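You operate a simulated robot arm through the tools that you are given. There is no shell and no other tool.

You run a simulated robot arm. Do the job below in one go: nothing can be reset, and whatever is moved stays where it is left.

## Task
Inch the white B bottle under the head, wind the head down to it and teach it.
Fine: the machine is locked out; leave it so. Clutch in and leave it in, inch by the grey inch knob, mode knob at SET; press TEACH when the display says HEAD OK.

The check looks at the end state, three seconds after you hand in, the way a careful person would. Anything else that was tipped, shoved, dropped, spilled or broken makes it a failure.

## Robot
A 7-joint arm with a two-finger parallel gripper, fixed in place. Base frame: the origin is on the floor under the middle of its stand, x ahead of it, y to its left, z up. Units: mm, degrees, N and s.
It reaches about 1479 mm from its shoulder. Its first joint turns from -166.0 to 166.0 degrees. Payload 4.4 kg.
The tool frame sits at the grasp point between the pads (the TCP): z along the fingers, y along the line on which they close. The tips reach 23 mm beyond it. Largest opening 94 mm; finger width 38, thickness 10; the body of the gripper, 54 by 96 mm, starts 39 mm behind the TCP.
Orientation is told as [roll, pitch, yaw] about the base's x, y, z axes, in that order, counted from this pose: with the fingers straight down and closing along the base's y, the tool's x points along the base's -x, its y along +y and its z along -z.

## Interface
- The arm moves only by the tool step_arm. Its argument "rows" is a list of rows, each a list of 7 numbers: the shift along the tool's x, y, z in mm, then the turn, a rotation vector about the tool's x, y, z in degrees, then the closure in counts, from 0 (fully open) to 255 (shut). In form: [[x, y, z, rx, ry, rz, hand], ...]. A call has 1 to 20 rows; each row is the pose to reach, as a shift and turn from the pose commanded when the call began, along the tool's axes at that moment. Each row takes 0.2 s and may step no farther than 50 mm and 8.6 degrees from the row before; otherwise, or with a gripper value out of range, the whole call is refused. Where a pose cannot be reached the arm comes as near as it can. A force on the tool above 40 N (or 10 N above the force at the start of the call, whichever is more), or a blocked arm, ends the call early, and 0.2 s more pass. The fingers move at their own pace (about 72 mm/s each) and stop on an object; they squeeze with about 32 N. The grip force told is the motor's: it shows also when the fingers shut on nothing. Time passes only in rows, and 0.2 s behind the last, so rows that repeat a pose let the fingers close. The reply holds the time, the measured pose of the TCP, the force on the tool along the base axes, the opening and the grip force, in the units named above and with some noise, with the torque about the TCP (base axes, N m) and any sound that the robot's microphone picked up.
- Cameras (640 x 400 px; columns grow to the right, rows downward): "scene" is fixed at [38.6, -649.1, 1408.3]; the picture's right is [0.57, -0.82, 0.00], its down [-0.21, -0.15, -0.97] and it looks along [0.79, 0.55, -0.25] (base axes); focal length 325 px, centre (320, 200). "wrist" rides on the gripper at [86, 16, -74] in the tool frame; the picture's right is [-0.18, 0.98, 0.00], its down [-0.58, -0.11, -0.81] and it looks along [-0.79, -0.15, 0.59] (tool axes); focal length 243 px, centre (320, 200). There is no depth. A picture from a camera that has moved, and an enlarged one, comes with that camera's place and axes in the base frame and with its lens. The place of the scene camera against the robot may be out by one fixed shift of up to 12 mm in any direction.
- capture(camera): a new picture of that camera. It takes no simulated time.
- zoom(camera, box): a new picture of the part [left, top, right, bottom] of that camera's present view, enlarged. It takes no simulated time.
- job_done(): hands the job in; it is judged then, once.

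Places have to be worked out from the pictures, the camera data and where the tool is seen. Open the gripper and draw the arm clear of the work before you hand the job in, unless the task says otherwise.

The tools are called after "Call:" as a command line: name --pt "numbers of a row" for each row, then --argument value for the rest, lists and objects as JSON in quotes. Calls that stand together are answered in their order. step_arm: Moves the arm, as the interface text tells. Its arguments: {"type":"object","properties":{"rows":{"type":"array"}},"required":["rows"]} The other tools are called the same way: capture (camera) takes a picture; zoom (camera, box) takes an enlarged picture of a part of a camera's view; job_done () hands the job in.

At the start:

```text
t: 0.0
tool_pos: [769.9, 114.7, 1533.5]
tool_rot: [0.0, -0.1, -0.1]
ft_force: [-0.2, 0.4, -0.9]
torque: [0.03, 0.0, 0.03]
opening: 94.1
gripper_force: 0.1
```

scene: 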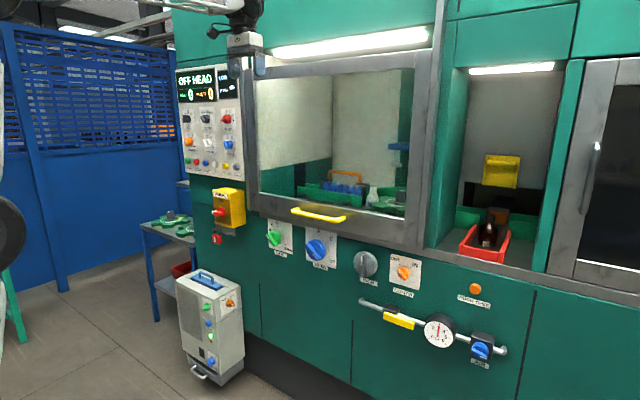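
wrist: 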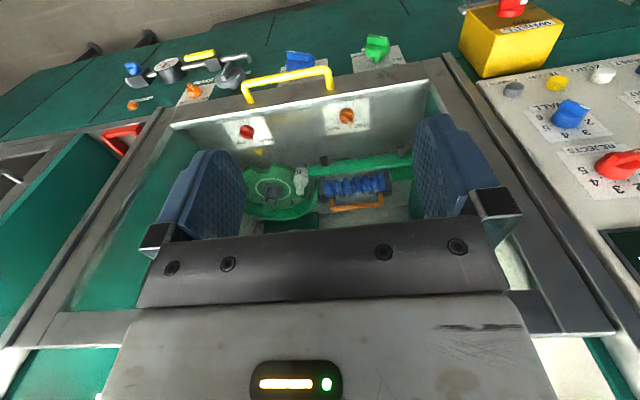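

I start by looking closely at the control panels and the working window before moving anything.

Call:
zoom --camera "scene" --box '[170, 60, 250, 185]'

Call:
zoom --camera "scene" --box '[200, 180, 350, 275]'

Call:
zoom --camera "scene" --box '[340, 230, 520, 370]'

Call:
zoom --camera "scene" --box '[250, 130, 420, 225]'

Call:
zoom --camera "scene" --box '[165, 260, 255, 390]'

```text
3.20 times, centred on (210, 122) of scene
camera zoom: at [38.6, -649.1, 1408.3], right [0.57, -0.82, 0.0], down [-0.21, -0.15, -0.97], along [0.79, 0.55, -0.25], focal length 1041 px, centre (672, 448)
```

zoom: 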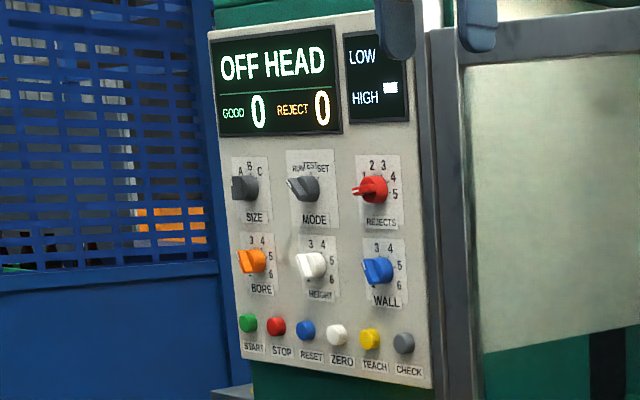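

```text
4.21 times, centred on (275, 228) of scene
camera zoom: at [38.6, -649.1, 1408.3], right [0.57, -0.82, 0.0], down [-0.21, -0.15, -0.97], along [0.79, 0.55, -0.25], focal length 1370 px, centre (510, 84)
```

zoom: 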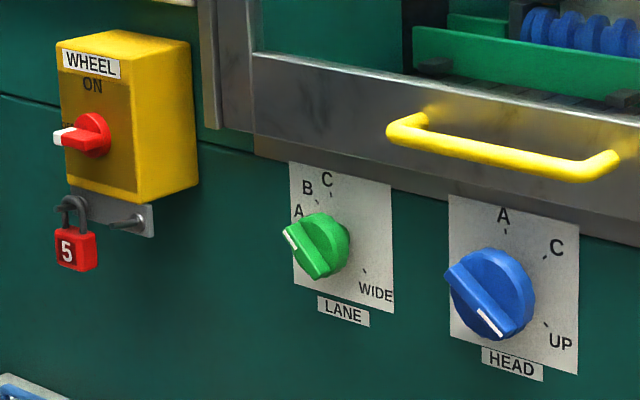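

```text
2.86 times, centred on (430, 300) of scene
camera zoom: at [38.6, -649.1, 1408.3], right [0.57, -0.82, 0.0], down [-0.21, -0.15, -0.97], along [0.79, 0.55, -0.25], focal length 930 px, centre (6, -86)
```

zoom: 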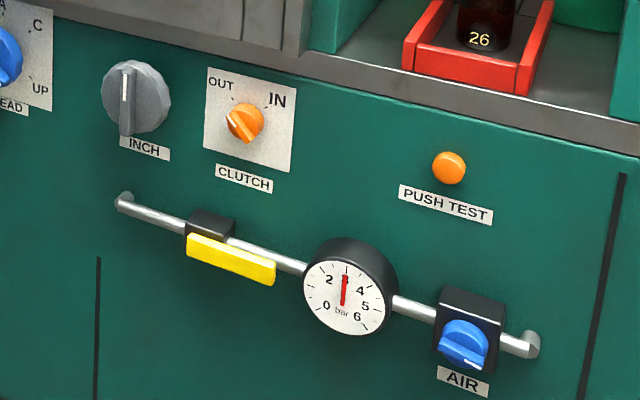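

```text
3.76 times, centred on (335, 178) of scene
camera zoom: at [38.6, -649.1, 1408.3], right [0.57, -0.82, 0.0], down [-0.21, -0.15, -0.97], along [0.79, 0.55, -0.25], focal length 1225 px, centre (264, 285)
```

zoom: 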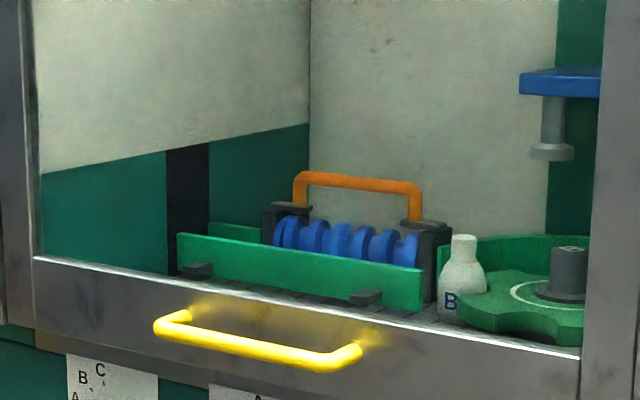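

```text
3.08 times, centred on (210, 325) of scene
camera zoom: at [38.6, -649.1, 1408.3], right [0.57, -0.82, 0.0], down [-0.21, -0.15, -0.97], along [0.79, 0.55, -0.25], focal length 1001 px, centre (658, -185)
```

zoom: 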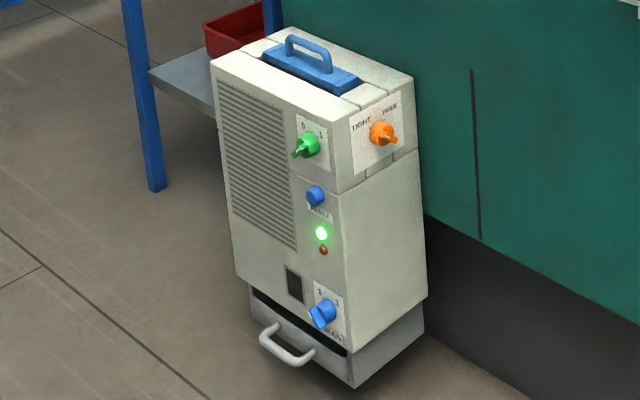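

The scene shows the display "OFF HEAD", the clutch apparently at OUT, the mode knob left of TEST, and the head knob near UP. I zoom further on the knobs and use the wrist view of the inside.

Call:
zoom --camera "wrist" --box '[140, 60, 460, 240]'

Call:
zoom --camera "wrist" --box '[100, 30, 260, 130]'

Call:
zoom --camera "wrist" --box '[440, 0, 640, 200]'

Call:
zoom --camera "scene" --box '[175, 100, 245, 145]'

Call:
zoom --camera "scene" --box '[380, 245, 430, 295]'

Call:
zoom --camera "scene" --box '[300, 225, 345, 275]'

Call:
zoom --camera "scene" --box '[340, 130, 420, 220]'

```text
2.00 times, centred on (300, 150) of wrist
camera zoom: at [685.8, 132.5, 1607.0], right [0.18, 0.98, 0.0], down [0.58, -0.11, 0.81], along [0.79, -0.15, -0.59], focal length 485 px, centre (360, 300)
```

zoom: 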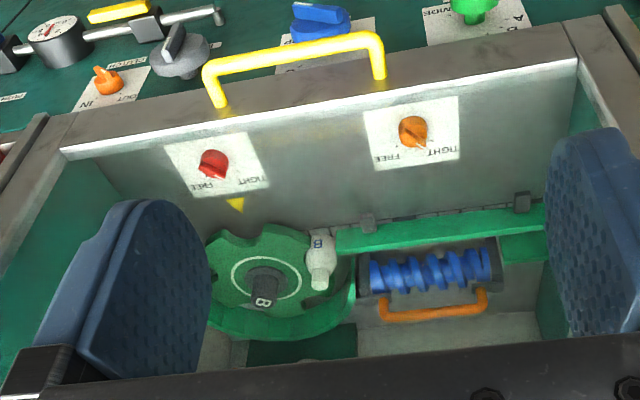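

```text
4.00 times, centred on (180, 80) of wrist
camera zoom: at [685.8, 132.5, 1607.0], right [0.18, 0.98, 0.0], down [0.58, -0.11, 0.81], along [0.79, -0.15, -0.59], focal length 970 px, centre (880, 680)
```

zoom: 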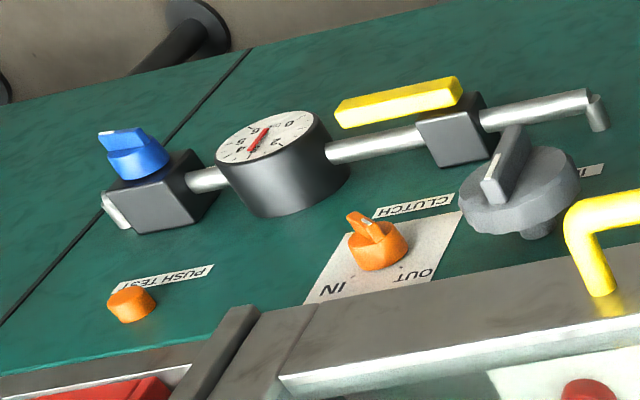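

```text
2.00 times, centred on (540, 100) of wrist
camera zoom: at [685.8, 132.5, 1607.0], right [0.18, 0.98, 0.0], down [0.58, -0.11, 0.81], along [0.79, -0.15, -0.59], focal length 485 px, centre (-120, 400)
```

zoom: 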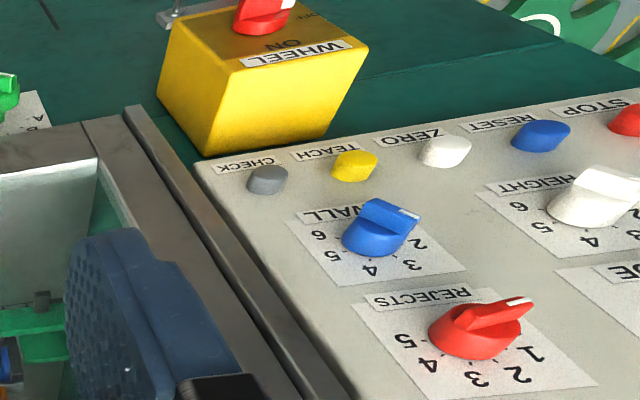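

```text
8.89 times, centred on (210, 122) of scene
camera zoom: at [38.6, -649.1, 1408.3], right [0.57, -0.82, 0.0], down [-0.21, -0.15, -0.97], along [0.79, 0.55, -0.25], focal length 2892 px, centre (1298, 889)
```

zoom: 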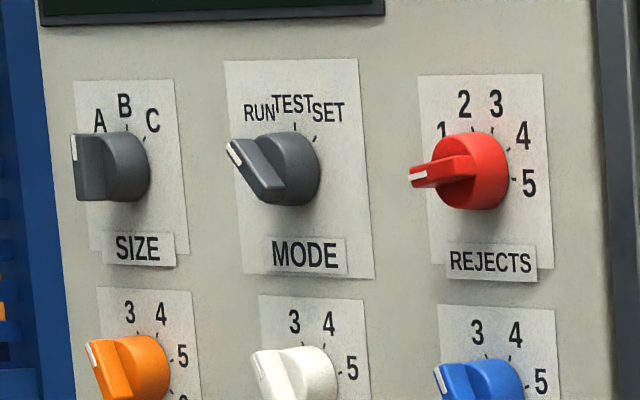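

```text
8.00 times, centred on (405, 270) of scene
camera zoom: at [38.6, -649.1, 1408.3], right [0.57, -0.82, 0.0], down [-0.21, -0.15, -0.97], along [0.79, 0.55, -0.25], focal length 2603 px, centre (-360, -360)
```

zoom: 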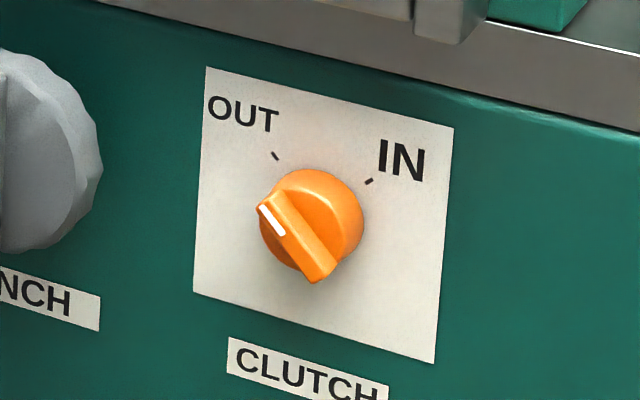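

```text
8.00 times, centred on (322, 250) of scene
camera zoom: at [38.6, -649.1, 1408.3], right [0.57, -0.82, 0.0], down [-0.21, -0.15, -0.97], along [0.79, 0.55, -0.25], focal length 2603 px, centre (300, -200)
```

zoom: 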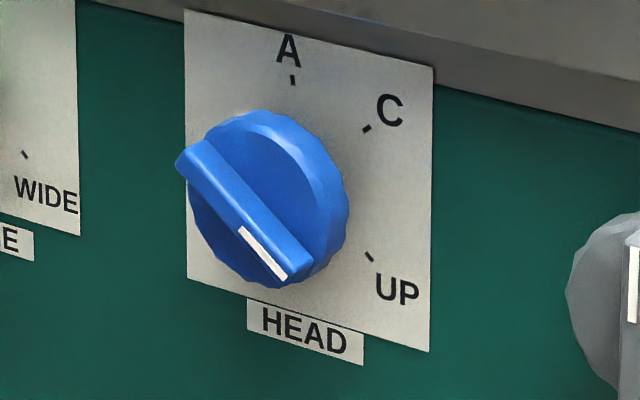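

```text
4.44 times, centred on (380, 175) of scene
camera zoom: at [38.6, -649.1, 1408.3], right [0.57, -0.82, 0.0], down [-0.21, -0.15, -0.97], along [0.79, 0.55, -0.25], focal length 1446 px, centre (53, 311)
```

zoom: 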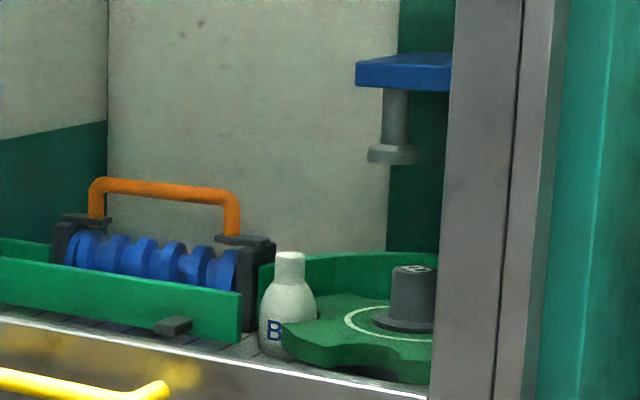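

From the scene view the lower knobs (LANE, HEAD, INCH, CLUTCH) sit around x≈980, z≈900 and the control panel around x≈975, y≈470–800. All of them face the robot, so I back off a little and turn the fingers to point forward.

Call:
step_arm --pt "10 15 12 0 -8.2 0 0" --pt "20 30 24 0 -16.4 0 0" --pt "30 45 36 0 -24.6 0 0" --pt "40 60 48 0 -32.8 0 0" --pt "50 75 60 0 -41 0 0" --pt "60 90 72 0 -49.2 0 0" --pt "70 105 84 0 -57.4 0 0" --pt "80 120 96 0 -65.6 0 0" --pt "90 135 108 0 -73.8 0 0" --pt "100 150 120 0 -82 0 0" --pt "110 165 130 0 -90 0 0"

```text
t: 2.4
tool_pos: [660.8, 281.7, 1405.4]
tool_rot: [152.3, -89.9, -152.1]
ft_force: [0.1, -0.3, 0.0]
torque: [0.02, 0.01, 0.01]
opening: 93.9
gripper_force: 0.2
```

The gripper now points forward at (661, 282, 1405). I look at both cameras to see what is visible and whether the arm hides the display.

Call:
capture --camera "wrist"

Call:
capture --camera "scene"

```text
taken
camera wrist: at [587.5, 297.7, 1316.9], right [0.0, 0.98, 0.18], down [-0.81, -0.11, 0.58], along [0.59, -0.15, 0.79], focal length 243 px, centre (320, 200)
```

wrist: 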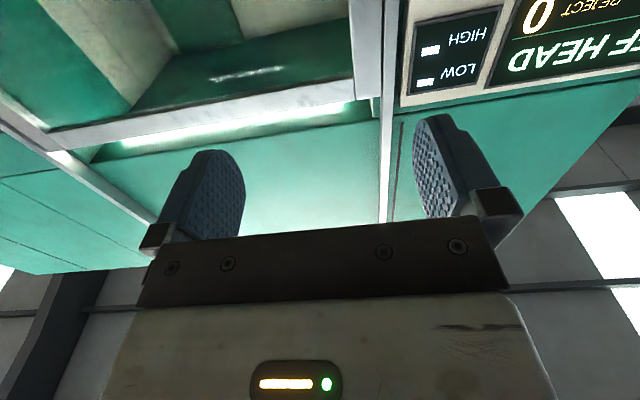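

```text
taken
```

scene: 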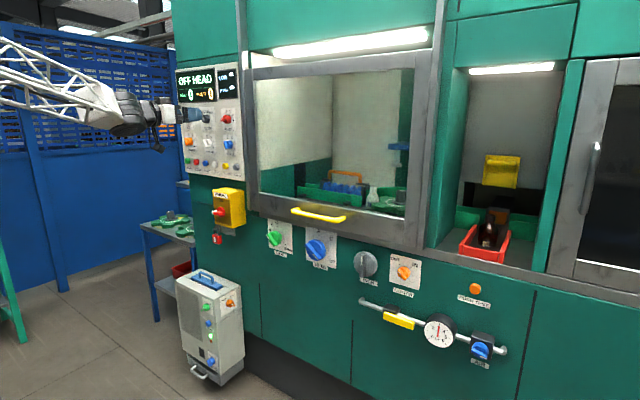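

The view from below looks up at the ceiling, so I roll the gripper half a turn to put the camera above the fingers, checking that the wrist reaches it.

Call:
step_arm --pt "0 0 0 0 0 8.5 0" --pt "0 0 0 0 0 17 0" --pt "0 0 0 0 0 25.5 0" --pt "0 0 0 0 0 34 0" --pt "0 0 0 0 0 42.5 0" --pt "0 0 0 0 0 51 0" --pt "0 0 0 0 0 59.5 0" --pt "0 0 0 0 0 68 0" --pt "0 0 0 0 0 76.5 0" --pt "0 0 0 0 0 85 0" --pt "0 0 0 0 0 90 0"

```text
t: 4.8
tool_pos: [660.9, 278.8, 1416.1]
tool_rot: [89.1, -0.3, -89.8]
ft_force: [0.6, 0.8, -0.2]
torque: [-0.04, -0.05, -0.03]
opening: 94.0
gripper_force: 0.1
out of reach, approached as far as the arm can: row 11
```

Rolling that way hits a limit near +88°, so I roll back the other way to get the camera above the hand.

Call:
step_arm --pt "0 0 0 0 0 -8.5 0" --pt "0 0 0 0 0 -17 0" --pt "0 0 0 0 0 -25.5 0" --pt "0 0 0 0 0 -34 0" --pt "0 0 0 0 0 -42.5 0" --pt "0 0 0 0 0 -51 0" --pt "0 0 0 0 0 -59.5 0" --pt "0 0 0 0 0 -68 0" --pt "0 0 0 0 0 -76.5 0" --pt "0 0 0 0 0 -85 0" --pt "0 0 0 0 0 -93.5 0" --pt "0 0 0 0 0 -102 0" --pt "0 0 0 0 0 -110.5 0" --pt "0 0 0 0 0 -119 0" --pt "0 0 0 0 0 -127.5 0" --pt "0 0 0 0 0 -136 0" --pt "0 0 0 0 0 -144.5 0" --pt "0 0 0 0 0 -153 0" --pt "0 0 0 0 0 -161.5 0" --pt "0 0 0 0 0 -170 0"

Call:
step_arm --pt "0 0 0 0 0 -8.5 0" --pt "0 0 0 0 0 -17 0" --pt "0 0 0 0 0 -25.5 0" --pt "0 0 0 0 0 -34 0" --pt "0 0 0 0 0 -42.5 0" --pt "0 0 0 0 0 -51 0" --pt "0 0 0 0 0 -59.5 0" --pt "0 0 0 0 0 -68 0" --pt "0 0 0 0 0 -76.5 0" --pt "0 0 0 0 0 -85 0" --pt "0 0 0 0 0 -93.5 0" --pt "0 0 0 0 0 -100 0"

Call:
capture --camera "wrist"

```text
t: 9.0
tool_pos: [660.8, 278.7, 1414.7]
tool_rot: [-90.0, -9.9, 90.0]
ft_force: [0.2, 0.4, -0.3]
torque: [0.01, 0.01, 0.0]
opening: 94.1
gripper_force: 0.1
```

```text
t: 11.6
tool_pos: [658.9, 278.5, 1414.9]
tool_rot: [107.8, 89.8, -72.2]
ft_force: [0.2, 0.0, 0.4]
torque: [0.03, 0.01, 0.0]
opening: 93.9
gripper_force: 0.0
```

```text
taken
camera wrist: at [586.3, 262.7, 1501.3], right [0.0, -0.98, -0.18], down [-0.81, 0.11, -0.58], along [0.59, 0.15, -0.79], focal length 243 px, centre (320, 200)
```

wrist: 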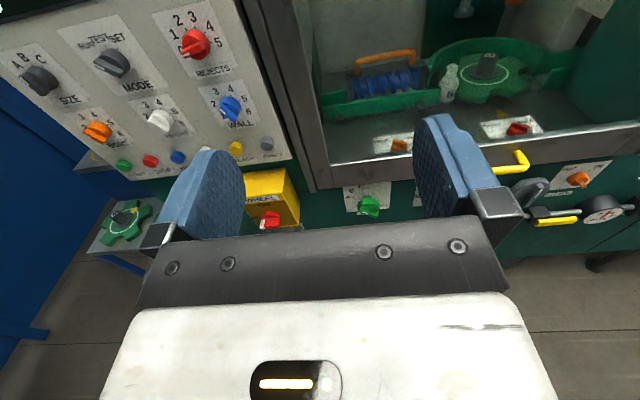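

Now the camera sits above the hand and shows the control panel. I zoom in on the knobs to read their angles.

Call:
zoom --camera "wrist" --box '[0, 0, 290, 181]'

Call:
zoom --camera "wrist" --box '[310, 0, 630, 200]'

Call:
zoom --camera "scene" --box '[170, 60, 250, 110]'

```text
2.21 times, centred on (145, 90) of wrist
camera zoom: at [586.3, 262.7, 1501.3], right [0.0, -0.98, -0.18], down [-0.81, 0.11, -0.58], along [0.59, 0.15, -0.79], focal length 535 px, centre (706, 442)
```

zoom: 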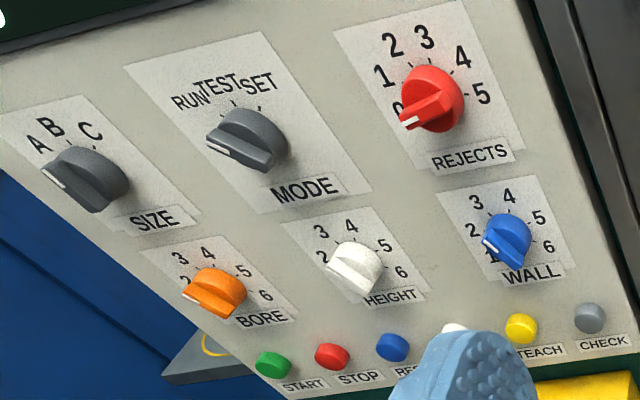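

```text
2.00 times, centred on (470, 100) of wrist
camera zoom: at [586.3, 262.7, 1501.3], right [0.0, -0.98, -0.18], down [-0.81, 0.11, -0.58], along [0.59, 0.15, -0.79], focal length 485 px, centre (20, 400)
```

zoom: 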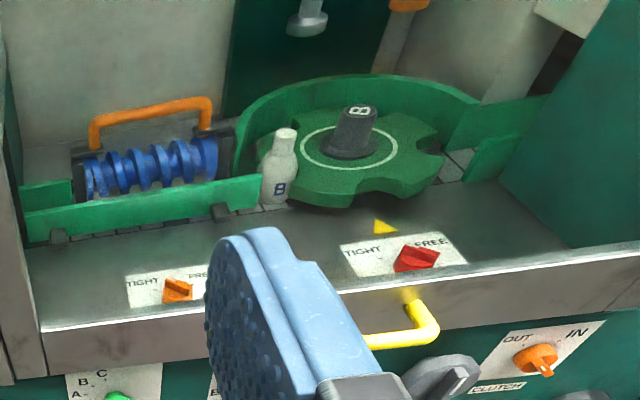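

```text
8.00 times, centred on (210, 85) of scene
camera zoom: at [38.6, -649.1, 1408.3], right [0.57, -0.82, 0.0], down [-0.21, -0.15, -0.97], along [0.79, 0.55, -0.25], focal length 2603 px, centre (1200, 1120)
```

zoom: 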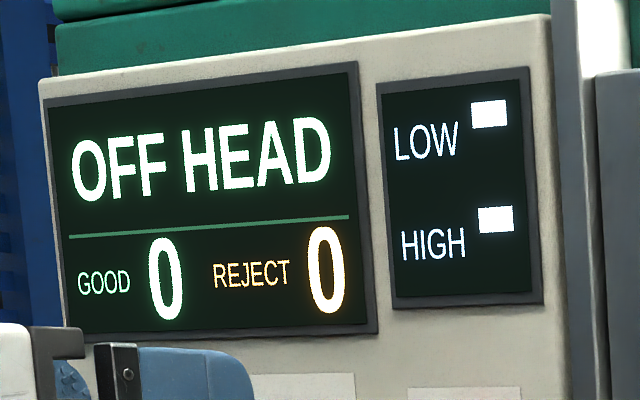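

SIZE reads B, MODE reads RUN, and the star wheel must carry the bottle from the infeed round the rear to the head at roughly (1435, -95). I move in front of the MODE knob, estimated at (980, 612, 1385), for a closer look.

Call:
step_arm --pt "-3 -37 21 0 0 0 0" --pt "-6 -74 42 0 0 0 0" --pt "-9 -111 63 0 0 0 0" --pt "-12 -148 84 0 0 0 0" --pt "-15 -185 105 0 0 0 0" --pt "-18 -222 126 0 0 0 0" --pt "-21 -259 147 0 0 0 0" --pt "-25 -296 168 0 0 0 0" --pt "-30 -333 190 0 0 0 0"

Call:
capture --camera "wrist"

Call:
capture --camera "scene"

```text
t: 13.6
tool_pos: [850.9, 610.7, 1387.0]
tool_rot: [-147.8, 89.9, 32.0]
ft_force: [-0.7, -0.4, 0.9]
torque: [-0.03, 0.06, -0.01]
opening: 94.0
gripper_force: 0.1
```

```text
taken
camera wrist: at [777.7, 595.4, 1472.9], right [0.0, -0.98, -0.18], down [-0.81, 0.11, -0.58], along [0.59, 0.15, -0.79], focal length 243 px, centre (320, 200)
```

wrist: 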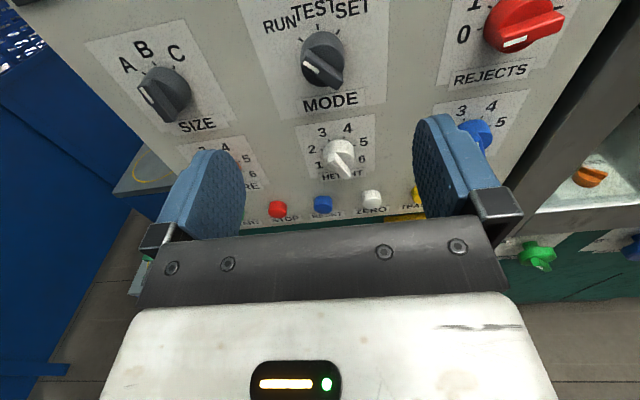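

```text
taken
```

scene: 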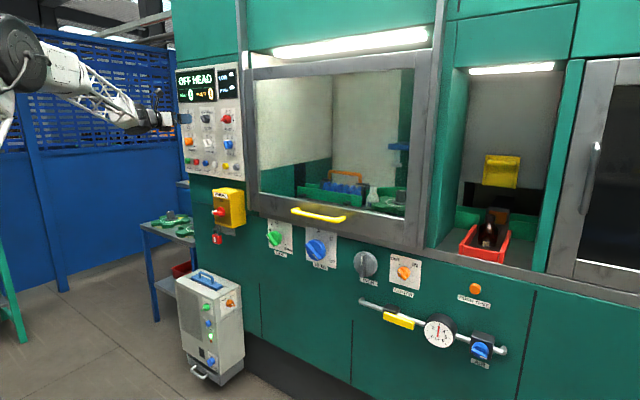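

Call:
zoom --camera "wrist" --box '[240, 0, 400, 100]'

Call:
zoom --camera "wrist" --box '[90, 30, 250, 130]'

```text
4.00 times, centred on (320, 50) of wrist
camera zoom: at [777.7, 595.4, 1472.9], right [0.0, -0.98, -0.18], down [-0.81, 0.11, -0.58], along [0.59, 0.15, -0.79], focal length 970 px, centre (320, 800)
```

zoom: 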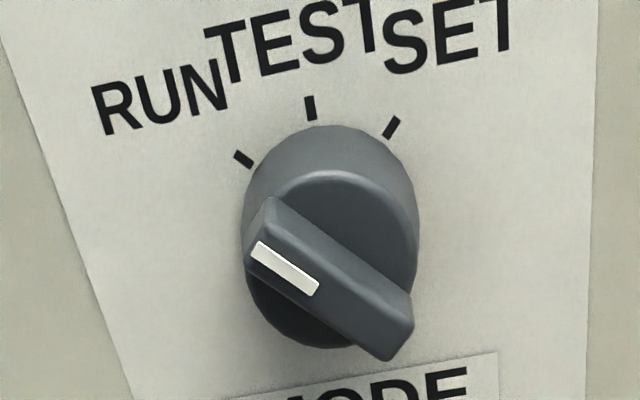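

```text
4.00 times, centred on (170, 80) of wrist
camera zoom: at [777.7, 595.4, 1472.9], right [0.0, -0.98, -0.18], down [-0.81, 0.11, -0.58], along [0.59, 0.15, -0.79], focal length 970 px, centre (920, 680)
```

zoom: 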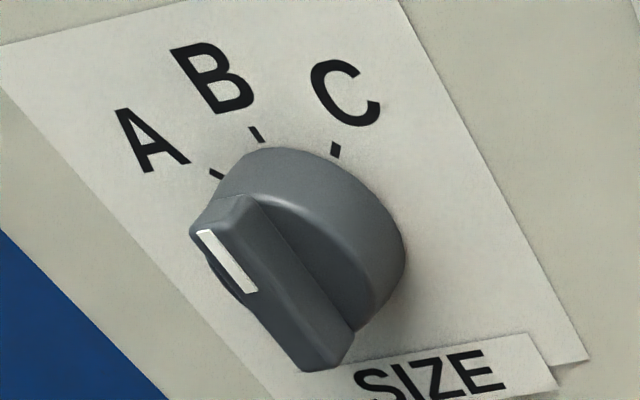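

MODE's ticks sit at ±45° on a circle centred at (610, 1383.7), with the panel plane at x≈990.5 and the wing front at x≈960; the wing points to RUN at -45°. SIZE is confirmed at B. I roll to -45°, narrow the fingers and approach to x=905.

Call:
step_arm --pt "0 0 9 0 0 -7.5 60" --pt "-1 0 18 0 0 -15 119" --pt "-2 0 27 0 0 -22.5 119" --pt "-3 0 36 0 0 -30 119" --pt "-3 0.7 45 0 0 -37.5 119" --pt "-3 0.7 54 0 0 -45 119" --pt "-3 0.7 54 0 0 -45 119"

Call:
capture --camera "wrist"

```text
t: 15.2
tool_pos: [904.6, 610.5, 1381.6]
tool_rot: [90.1, 44.9, -90.1]
ft_force: [0.0, 1.1, 0.3]
torque: [-0.02, 0.03, -0.03]
opening: 50.1
gripper_force: 0.1
```

```text
taken
camera wrist: at [831.1, 660.9, 1454.2], right [0.0, -0.82, 0.57], down [-0.81, -0.33, -0.49], along [0.59, -0.46, -0.66], focal length 243 px, centre (320, 200)
```

wrist: 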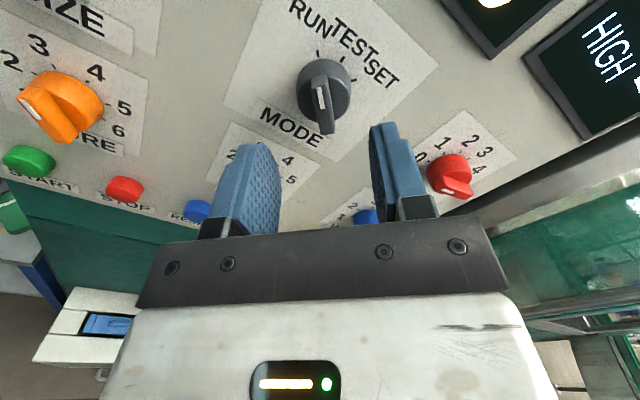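

The wing sits centred between the fingers. I advance to x≈948 with a slight lift and close on the wing.

Call:
step_arm --pt "1.1 1.8 12 0 0 0 119" --pt "1.1 1.8 24 0 0 0 119" --pt "1.1 1.8 34 0 0 0 119" --pt "1.1 1.8 40 0 0 0 119" --pt "1.1 1.8 43 0 0 0 119"

Call:
step_arm --pt "0 0 0 0 0 0 150" --pt "0 0 0 0 0 0 180" --pt "0 0 0 0 0 0 210" --pt "0 0 0 0 0 0 240" --pt "0 0 0 0 0 0 255" --pt "0 0 0 0 0 0 255"

Call:
capture --camera "wrist"

```text
t: 16.4
tool_pos: [946.8, 610.3, 1385.7]
tool_rot: [90.0, 45.0, -89.9]
ft_force: [-0.1, -0.9, 0.6]
torque: [0.01, 0.0, -0.01]
opening: 49.9
gripper_force: 0.1
```

```text
t: 17.8
tool_pos: [946.5, 611.1, 1385.1]
tool_rot: [89.9, 45.0, -90.1]
ft_force: [-19.5, -13.6, 3.8]
torque: [-0.04, 0.56, -1.04]
opening: 8.3
gripper_force: 45.5
```

```text
taken
camera wrist: at [872.8, 660.5, 1457.0], right [0.0, -0.83, 0.56], down [-0.81, -0.33, -0.49], along [0.59, -0.46, -0.67], focal length 243 px, centre (320, 200)
```

wrist: 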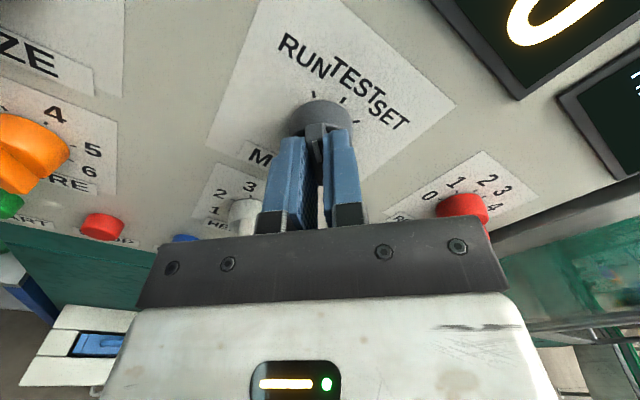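

The wing is gripped (8.3 mm opening). I turn clockwise by 90° towards SET in steps.

Call:
step_arm --pt "0 0.4 -0.5 0 0 4 255" --pt "0 0.4 -0.5 0 0 12 255" --pt "0 0.4 -0.5 0 0 20 255" --pt "0 0.4 -0.5 0 0 28 255" --pt "0 0.4 -0.5 0 0 36 255" --pt "0 0.4 -0.5 0 0 45 255"

Call:
capture --camera "wrist"

```text
refused: row 6 steps farther than a row can; nothing moved
```

```text
taken
camera wrist: at [872.8, 660.5, 1457.0], right [0.0, -0.83, 0.56], down [-0.81, -0.33, -0.49], along [0.59, -0.46, -0.67], focal length 243 px, centre (320, 200)
```

wrist: 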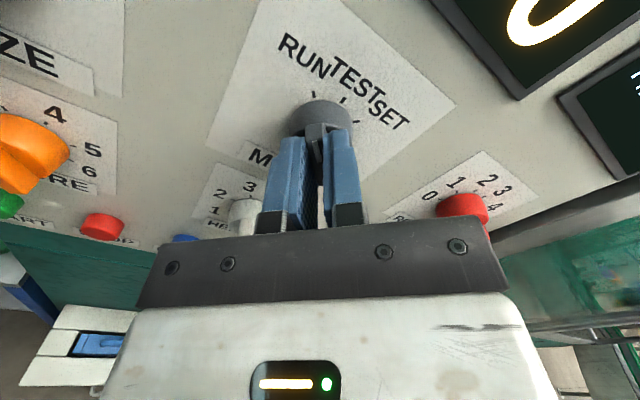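

The last row's turn exceeded the step limit, so nothing moved. I repeat with even steps of 7.5°.

Call:
step_arm --pt "0 0.4 -0.5 0 0 7.5 255" --pt "0 0.4 -0.5 0 0 15 255" --pt "0 0.4 -0.5 0 0 22.5 255" --pt "0 0.4 -0.5 0 0 30 255" --pt "0 0.4 -0.5 0 0 37.5 255" --pt "0 0.4 -0.5 0 0 45 255"

Call:
capture --camera "wrist"

```text
t: 19.2
tool_pos: [946.1, 609.1, 1385.7]
tool_rot: [-109.6, 89.8, 70.5]
ft_force: [-0.7, -0.7, 16.4]
torque: [0.0, 0.54, 0.01]
opening: 10.1
gripper_force: 44.9
```

```text
taken
camera wrist: at [872.8, 593.5, 1471.2], right [0.0, -0.98, -0.19], down [-0.81, 0.11, -0.58], along [0.59, 0.15, -0.79], focal length 243 px, centre (320, 200)
```

wrist: 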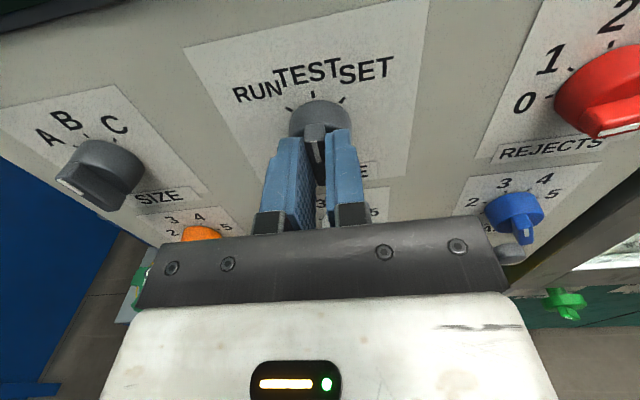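

The knob followed to TEST. I continue another 45° to SET.

Call:
step_arm --pt "0 0 0 0 0 7.5 255" --pt "0 0 0 0 0 15 255" --pt "0 0 0 0 0 22.5 255" --pt "0 0 0 0 0 30 255" --pt "0 0 0 0 0 37.5 255" --pt "0 0 0 0 0 45 255"

Call:
zoom --camera "wrist" --box '[200, 50, 440, 200]'

Call:
zoom --camera "scene" --box '[165, 60, 255, 185]'

```text
t: 20.6
tool_pos: [946.8, 608.7, 1385.1]
tool_rot: [-90.1, 44.9, 89.8]
ft_force: [-20.6, -20.3, 14.5]
torque: [-0.1, -0.42, -0.57]
opening: 9.9
gripper_force: 44.4
```

```text
2.67 times, centred on (320, 125) of wrist
camera zoom: at [872.8, 536.7, 1434.1], right [0.0, -0.56, -0.83], down [-0.81, 0.49, -0.33], along [0.59, 0.67, -0.45], focal length 647 px, centre (320, 400)
```

zoom: 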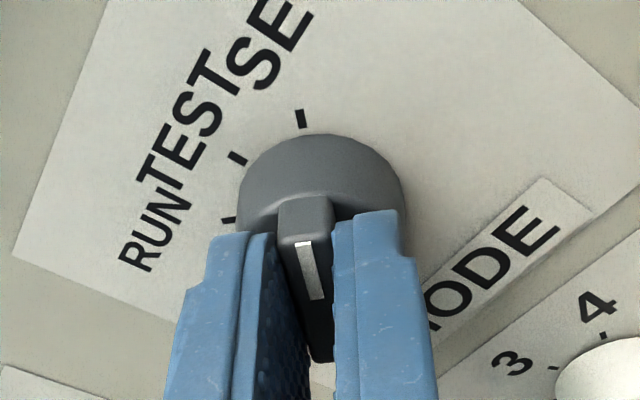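

```text
3.20 times, centred on (210, 122) of scene
camera zoom: at [38.6, -649.1, 1408.3], right [0.57, -0.82, 0.0], down [-0.21, -0.15, -0.97], along [0.79, 0.55, -0.25], focal length 1041 px, centre (672, 448)
```

zoom: 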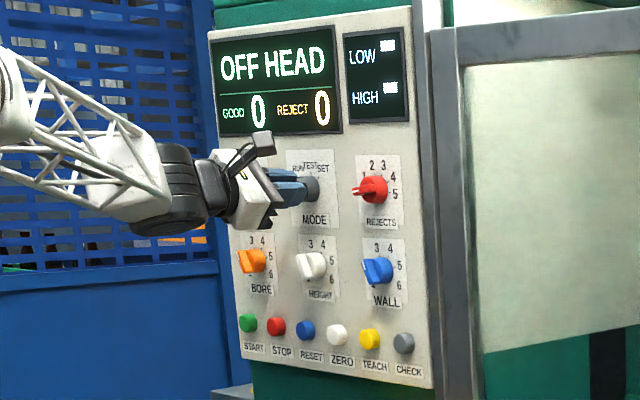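

The pointer appears to be at SET. I open the fingers and back off to check it.

Call:
step_arm --pt "0 0 0 0 0 0 200" --pt "0 0 0 0 0 0 119" --pt "0 0 0 0 0 0 119" --pt "0 0 -10 0 0 0 119" --pt "0 0 -30 0 0 0 119" --pt "0 0 -60 0 0 0 119" --pt "0 0 -90 0 0 0 119"

Call:
capture --camera "wrist"

Call:
zoom --camera "scene" --box '[170, 60, 250, 110]'

```text
t: 22.2
tool_pos: [855.6, 610.6, 1384.9]
tool_rot: [-90.1, 45.0, 90.1]
ft_force: [0.6, 0.2, -1.3]
torque: [0.0, -0.03, -0.02]
opening: 50.5
gripper_force: 0.2
```

```text
taken
camera wrist: at [783.1, 537.8, 1432.8], right [0.0, -0.56, -0.83], down [-0.81, 0.49, -0.33], along [0.59, 0.66, -0.46], focal length 243 px, centre (320, 200)
```

wrist: 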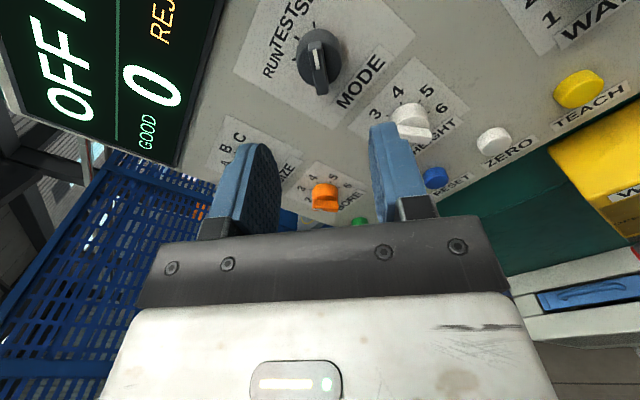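

```text
8.00 times, centred on (210, 85) of scene
camera zoom: at [38.6, -649.1, 1408.3], right [0.57, -0.82, 0.0], down [-0.21, -0.15, -0.97], along [0.79, 0.55, -0.25], focal length 2603 px, centre (1200, 1120)
```

zoom: 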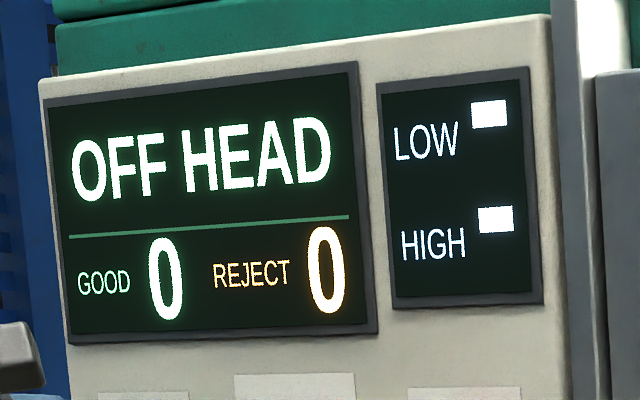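

Call:
zoom --camera "wrist" --box '[240, 0, 400, 100]'

```text
4.00 times, centred on (320, 50) of wrist
camera zoom: at [783.1, 537.8, 1432.8], right [0.0, -0.56, -0.83], down [-0.81, 0.49, -0.33], along [0.59, 0.66, -0.46], focal length 970 px, centre (320, 800)
```

zoom: 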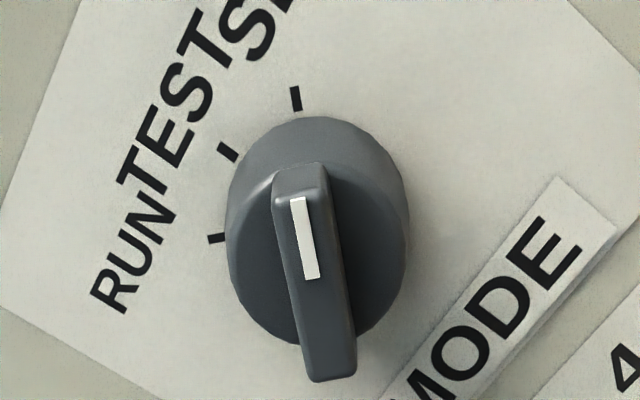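

MODE now points at SET (45°). The display still reads OFF HEAD as the bottle isn't under it yet. I retreat and traverse to the lower right, in front of INCH and CLUTCH, levelling the roll.

Call:
step_arm --pt "15 34 -25 0 0 -2.25 100" --pt "35 78 -40 0 0 -4.5 60" --pt "55 122 -55 0 0 -6.75 30" --pt "74 166 -70 0 0 -9 0" --pt "93 210 -85 0 0 -11.25 0" --pt "112 254 -100 0 0 -13.5 0" --pt "131 298 -106 0 0 -15.75 0" --pt "150 342 -106 0 0 -18 0" --pt "169 386 -106 0 0 -20.25 0" --pt "188 430 -106 0 0 -22.5 0" --pt "207 473 -106 0 0 -24.75 0" --pt "226 516 -106 0 0 -27 0" --pt "245 559 -106 0 0 -29.25 0" --pt "264 602 -106 0 0 -31.5 0" --pt "283 645 -106 0 0 -33.75 0" --pt "302 688 -106 0 0 -36 0" --pt "320 730 -106 0 0 -38.25 0" --pt "338 770 -106 0 0 -40.5 0" --pt "356 810 -106 0 0 -42.75 0" --pt "372 846 -106 0 0 -45 0"

Call:
capture --camera "wrist"

Call:
capture --camera "scene"

```text
refused: row 2 steps farther than a row can; nothing moved
```

```text
taken
camera wrist: at [783.1, 537.8, 1432.8], right [0.0, -0.56, -0.83], down [-0.81, 0.49, -0.33], along [0.59, 0.66, -0.46], focal length 243 px, centre (320, 200)
```

wrist: 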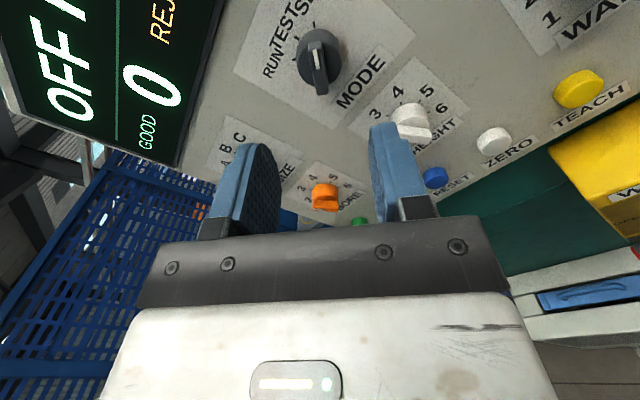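

```text
taken
```

scene: 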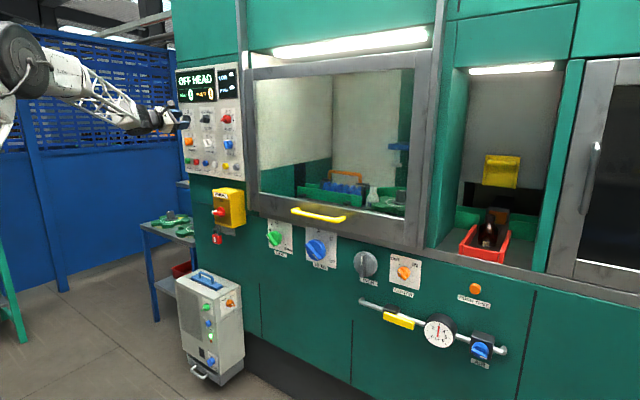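

One row stepped slightly too far, so nothing moved. I send it again with even steps of about 47 mm.

Call:
step_arm --pt "0 0 -35 0 0 -2 100" --pt "0 0 -70 0 0 -4 60" --pt "0 0 -106 0 0 -6 30" --pt "19 43 -106 0 0 -8 0" --pt "38 86 -106 0 0 -10 0" --pt "57 129 -106 0 0 -12 0" --pt "76 172 -106 0 0 -14 0" --pt "95 215 -106 0 0 -16 0" --pt "114 258 -106 0 0 -18 0" --pt "133 301 -106 0 0 -20 0" --pt "152 344 -106 0 0 -22 0" --pt "171 387 -106 0 0 -24 0" --pt "190 430 -106 0 0 -26 0" --pt "209 473 -106 0 0 -28 0" --pt "228 516 -106 0 0 -31 0" --pt "247 559 -106 0 0 -34 0" --pt "266 602 -106 0 0 -37 0" --pt "285 645 -106 0 0 -40 0" --pt "304 688 -106 0 0 -43 0" --pt "323 731 -106 0 0 -45 0"

Call:
step_arm --pt "-35 30 0 0 0 0 0" --pt "-70 60 0 0 0 0 0" --pt "-105 90 0 0 0 0 0" --pt "-110 110 20 0 0 0 0"

Call:
capture --camera "wrist"

Call:
capture --camera "scene"

```text
t: 26.4
tool_pos: [756.8, -30.3, 1121.2]
tool_rot: [5.5, 88.2, 178.2]
ft_force: [-0.5, 0.7, 0.3]
torque: [0.02, 0.04, -0.02]
opening: 94.0
gripper_force: 0.0
out of reach, approached as far as the arm can: row 16, 17, 18, 19, 20
```

```text
t: 27.4
tool_pos: [765.7, -75.2, 1030.5]
tool_rot: [6.2, 86.9, 174.1]
ft_force: [0.2, 0.3, -0.6]
torque: [0.03, 0.03, -0.02]
opening: 94.0
gripper_force: 0.1
out of reach, approached as far as the arm can: row 1, 2, 3, 4
```

```text
taken
camera wrist: at [695.7, -74.7, 1119.4], right [-0.21, -0.96, -0.18], down [-0.8, 0.28, -0.54], along [0.57, 0.03, -0.82], focal length 243 px, centre (320, 200)
```

wrist: 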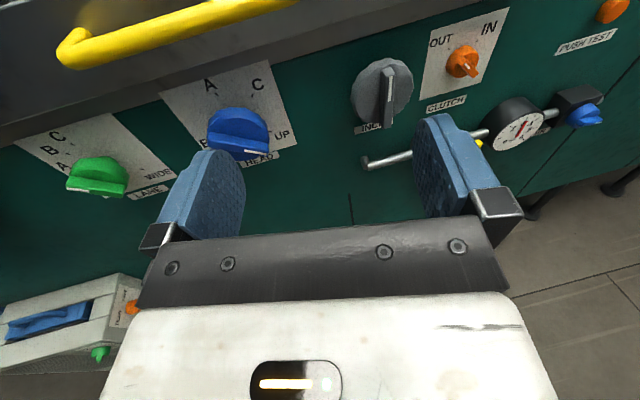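

```text
taken
```

scene: 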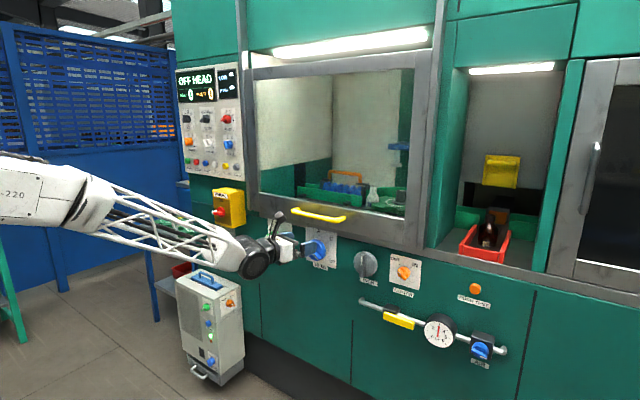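

The arm hit a wrist-roll limit here, since the elbow is out to the left. Before re-rolling I use this view, which is good for the lower knobs.

Call:
zoom --camera "wrist" --box '[150, 50, 310, 170]'

Call:
zoom --camera "wrist" --box '[330, 10, 530, 150]'

```text
3.33 times, centred on (230, 110) of wrist
camera zoom: at [695.7, -74.7, 1119.4], right [-0.21, -0.96, -0.18], down [-0.8, 0.28, -0.54], along [0.57, 0.03, -0.82], focal length 809 px, centre (620, 500)
```

zoom: 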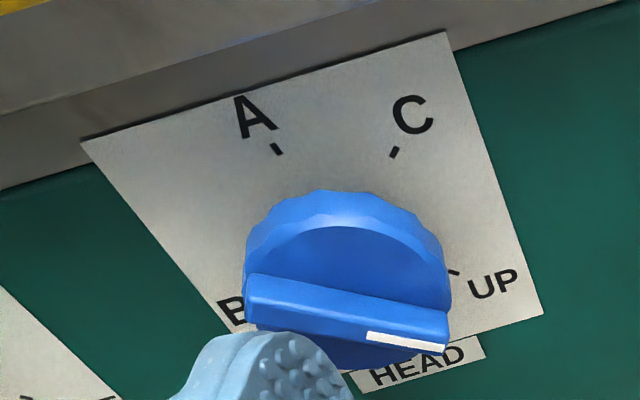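

```text
2.86 times, centred on (430, 80) of wrist
camera zoom: at [695.7, -74.7, 1119.4], right [-0.21, -0.96, -0.18], down [-0.8, 0.28, -0.54], along [0.57, 0.03, -0.82], focal length 693 px, centre (6, 543)
```

zoom: 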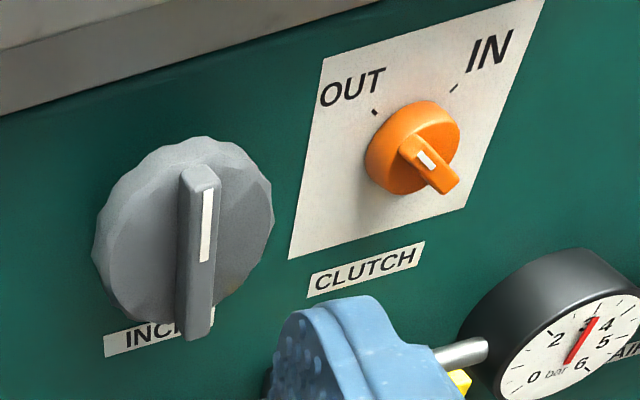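

HEAD's B mark is at the lower left of its card, so the order going counter-clockwise from UP is C, A, B. I roll the gripper clockwise about 135°, which should bring the wrist back into range and line it up with the clutch wing.

Call:
step_arm --pt "0 0 0 0 0 8.5 0" --pt "0 0 0 0 0 17 0" --pt "0 0 0 0 0 25.5 0" --pt "0 0 0 0 0 34 0" --pt "0 0 0 0 0 42.5 0" --pt "0 0 0 0 0 51 0" --pt "0 0 0 0 0 59.5 0" --pt "0 0 0 0 0 68 0" --pt "0 0 0 0 0 76.5 0" --pt "0 0 0 0 0 85 0" --pt "0 0 0 0 0 93.5 0" --pt "0 0 0 0 0 102 0" --pt "0 0 0 0 0 110.5 0" --pt "0 0 0 0 0 119 0" --pt "0 0 0 0 0 127.5 0" --pt "0 0 0 0 0 135 0"

Call:
capture --camera "wrist"

Call:
capture --camera "scene"

```text
t: 30.8
tool_pos: [766.8, -70.6, 1029.7]
tool_rot: [-85.8, -44.7, 75.0]
ft_force: [0.1, -0.7, -1.0]
torque: [-0.03, 0.0, -0.01]
opening: 93.9
gripper_force: 0.0
```

```text
taken
camera wrist: at [681.4, -104.6, 960.9], right [0.14, 0.81, -0.57], down [-0.69, 0.49, 0.53], along [0.71, 0.32, 0.63], focal length 243 px, centre (320, 200)
```

wrist: 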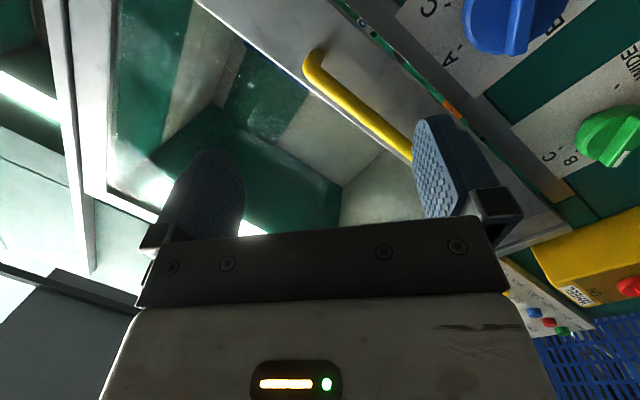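

```text
taken
```

scene: 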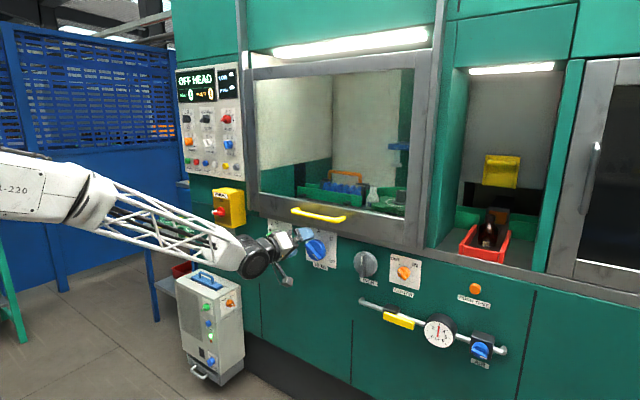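

The commanded pose follows the reached one. I correct the tool axis back to straight ahead and move to about 150 mm in front of the clutch knob, estimated at (1007, -311, 906).

Call:
step_arm --pt "0 0 0 -3.1 -5.3 0 0" --pt "0 0 0 -6.25 -10.6 0 0" --pt "30 -9 17 -6.25 -10.6 0 0" --pt "60 -18 34 -6.25 -10.6 0 0" --pt "90 -27 51 -6.25 -10.6 0 0" --pt "120 -36 68 -6.25 -10.6 0 0" --pt "150 -45 85 -6.25 -10.6 0 0" --pt "180 -54 102 -6.25 -10.6 0 0" --pt "210 -63 119 -6.25 -10.6 0 0" --pt "236 -70.5 137 -6.25 -10.6 0 0"

Call:
capture --camera "wrist"

Call:
capture --camera "scene"

```text
t: 33.0
tool_pos: [904.8, -142.7, 950.2]
tool_rot: [-84.7, -44.4, 70.0]
ft_force: [1.1, -0.9, 1.0]
torque: [0.02, 0.03, 0.0]
opening: 94.0
gripper_force: 0.1
out of reach, approached as far as the arm can: row 1, 2, 3, 4, 5, 6, 7, 8, 9, 10
```

```text
taken
camera wrist: at [816.9, -167.5, 882.1], right [0.19, 0.8, -0.57], down [-0.65, 0.54, 0.54], along [0.74, 0.27, 0.62], focal length 243 px, centre (320, 200)
```

wrist: 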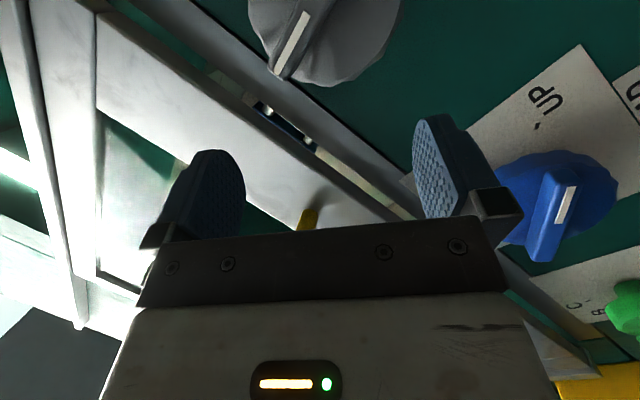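

```text
taken
```

scene: 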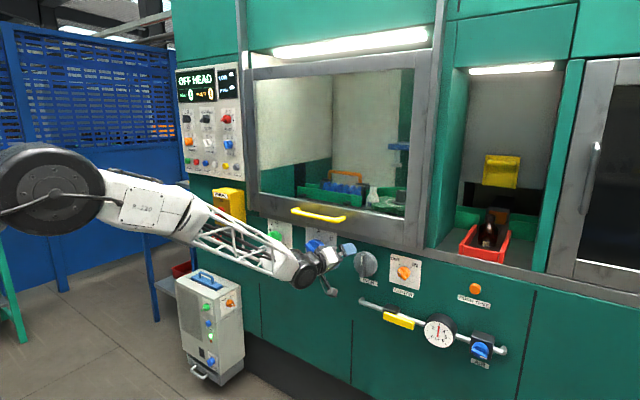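

The arm still can't point straight ahead here: the hand is bent back against its wrist limit with the elbow out to the left. I'll retreat and re-pose the wrist by pointing the hand right, then up, then forward again so that it bends the natural way.

Call:
step_arm --pt "-1 -5 -10 0 0 -8.4 0" --pt "-2 -10 -20 0 0 -16.8 0" --pt "-3 -15 -30 0 0 -25.2 0" --pt "-4 -20 -40 0 0 -33.6 0" --pt "-5 -25 -50 0 0 -42 0" --pt "-6 -30 -60 0 0 -50.4 0" --pt "-7 -35 -70 0 0 -58.8 0" --pt "-8 -40 -80 0 0 -67.2 0" --pt "-9 -45 -90 0 0 -75.6 0" --pt "-10 -50 -100 0 0 -84 0" --pt "-11 -55 -110 0 0 -92.4 0" --pt "-11 -60 -120 0 0 -100.8 0" --pt "-12 -65 -130 0 0 -109.2 0" --pt "-12 -68 -140 0 0 -117.6 0" --pt "-12 -70 -145 0 0 -126 0" --pt "-12 -72 -149 0 0 -134.4 0"

Call:
capture --camera "wrist"

Call:
capture --camera "scene"

```text
t: 36.4
tool_pos: [758.2, -137.0, 1022.5]
tool_rot: [1.9, 86.1, 165.0]
ft_force: [0.0, 0.8, 0.3]
torque: [0.02, 0.0, -0.02]
opening: 93.9
gripper_force: 0.0
out of reach, approached as far as the arm can: row 12, 13, 14, 15, 16
```

```text
taken
camera wrist: at [689.5, -132.5, 1111.8], right [-0.3, -0.94, -0.18], down [-0.78, 0.35, -0.52], along [0.55, -0.01, -0.83], focal length 243 px, centre (320, 200)
```

wrist: 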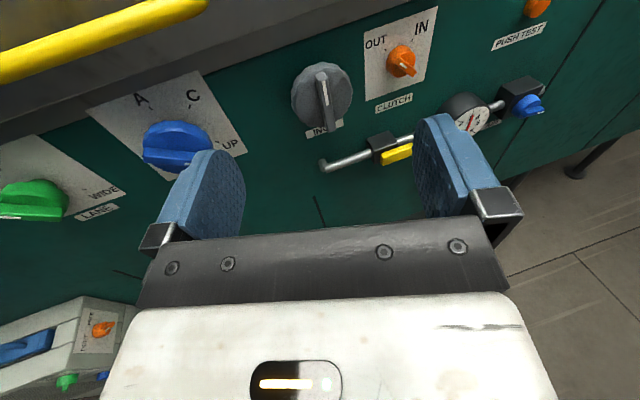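

```text
taken
```

scene: 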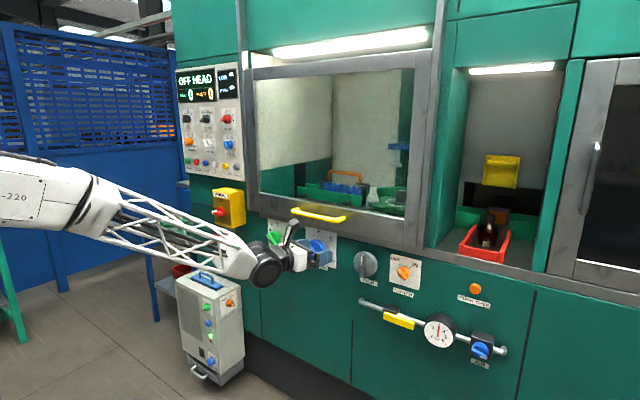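

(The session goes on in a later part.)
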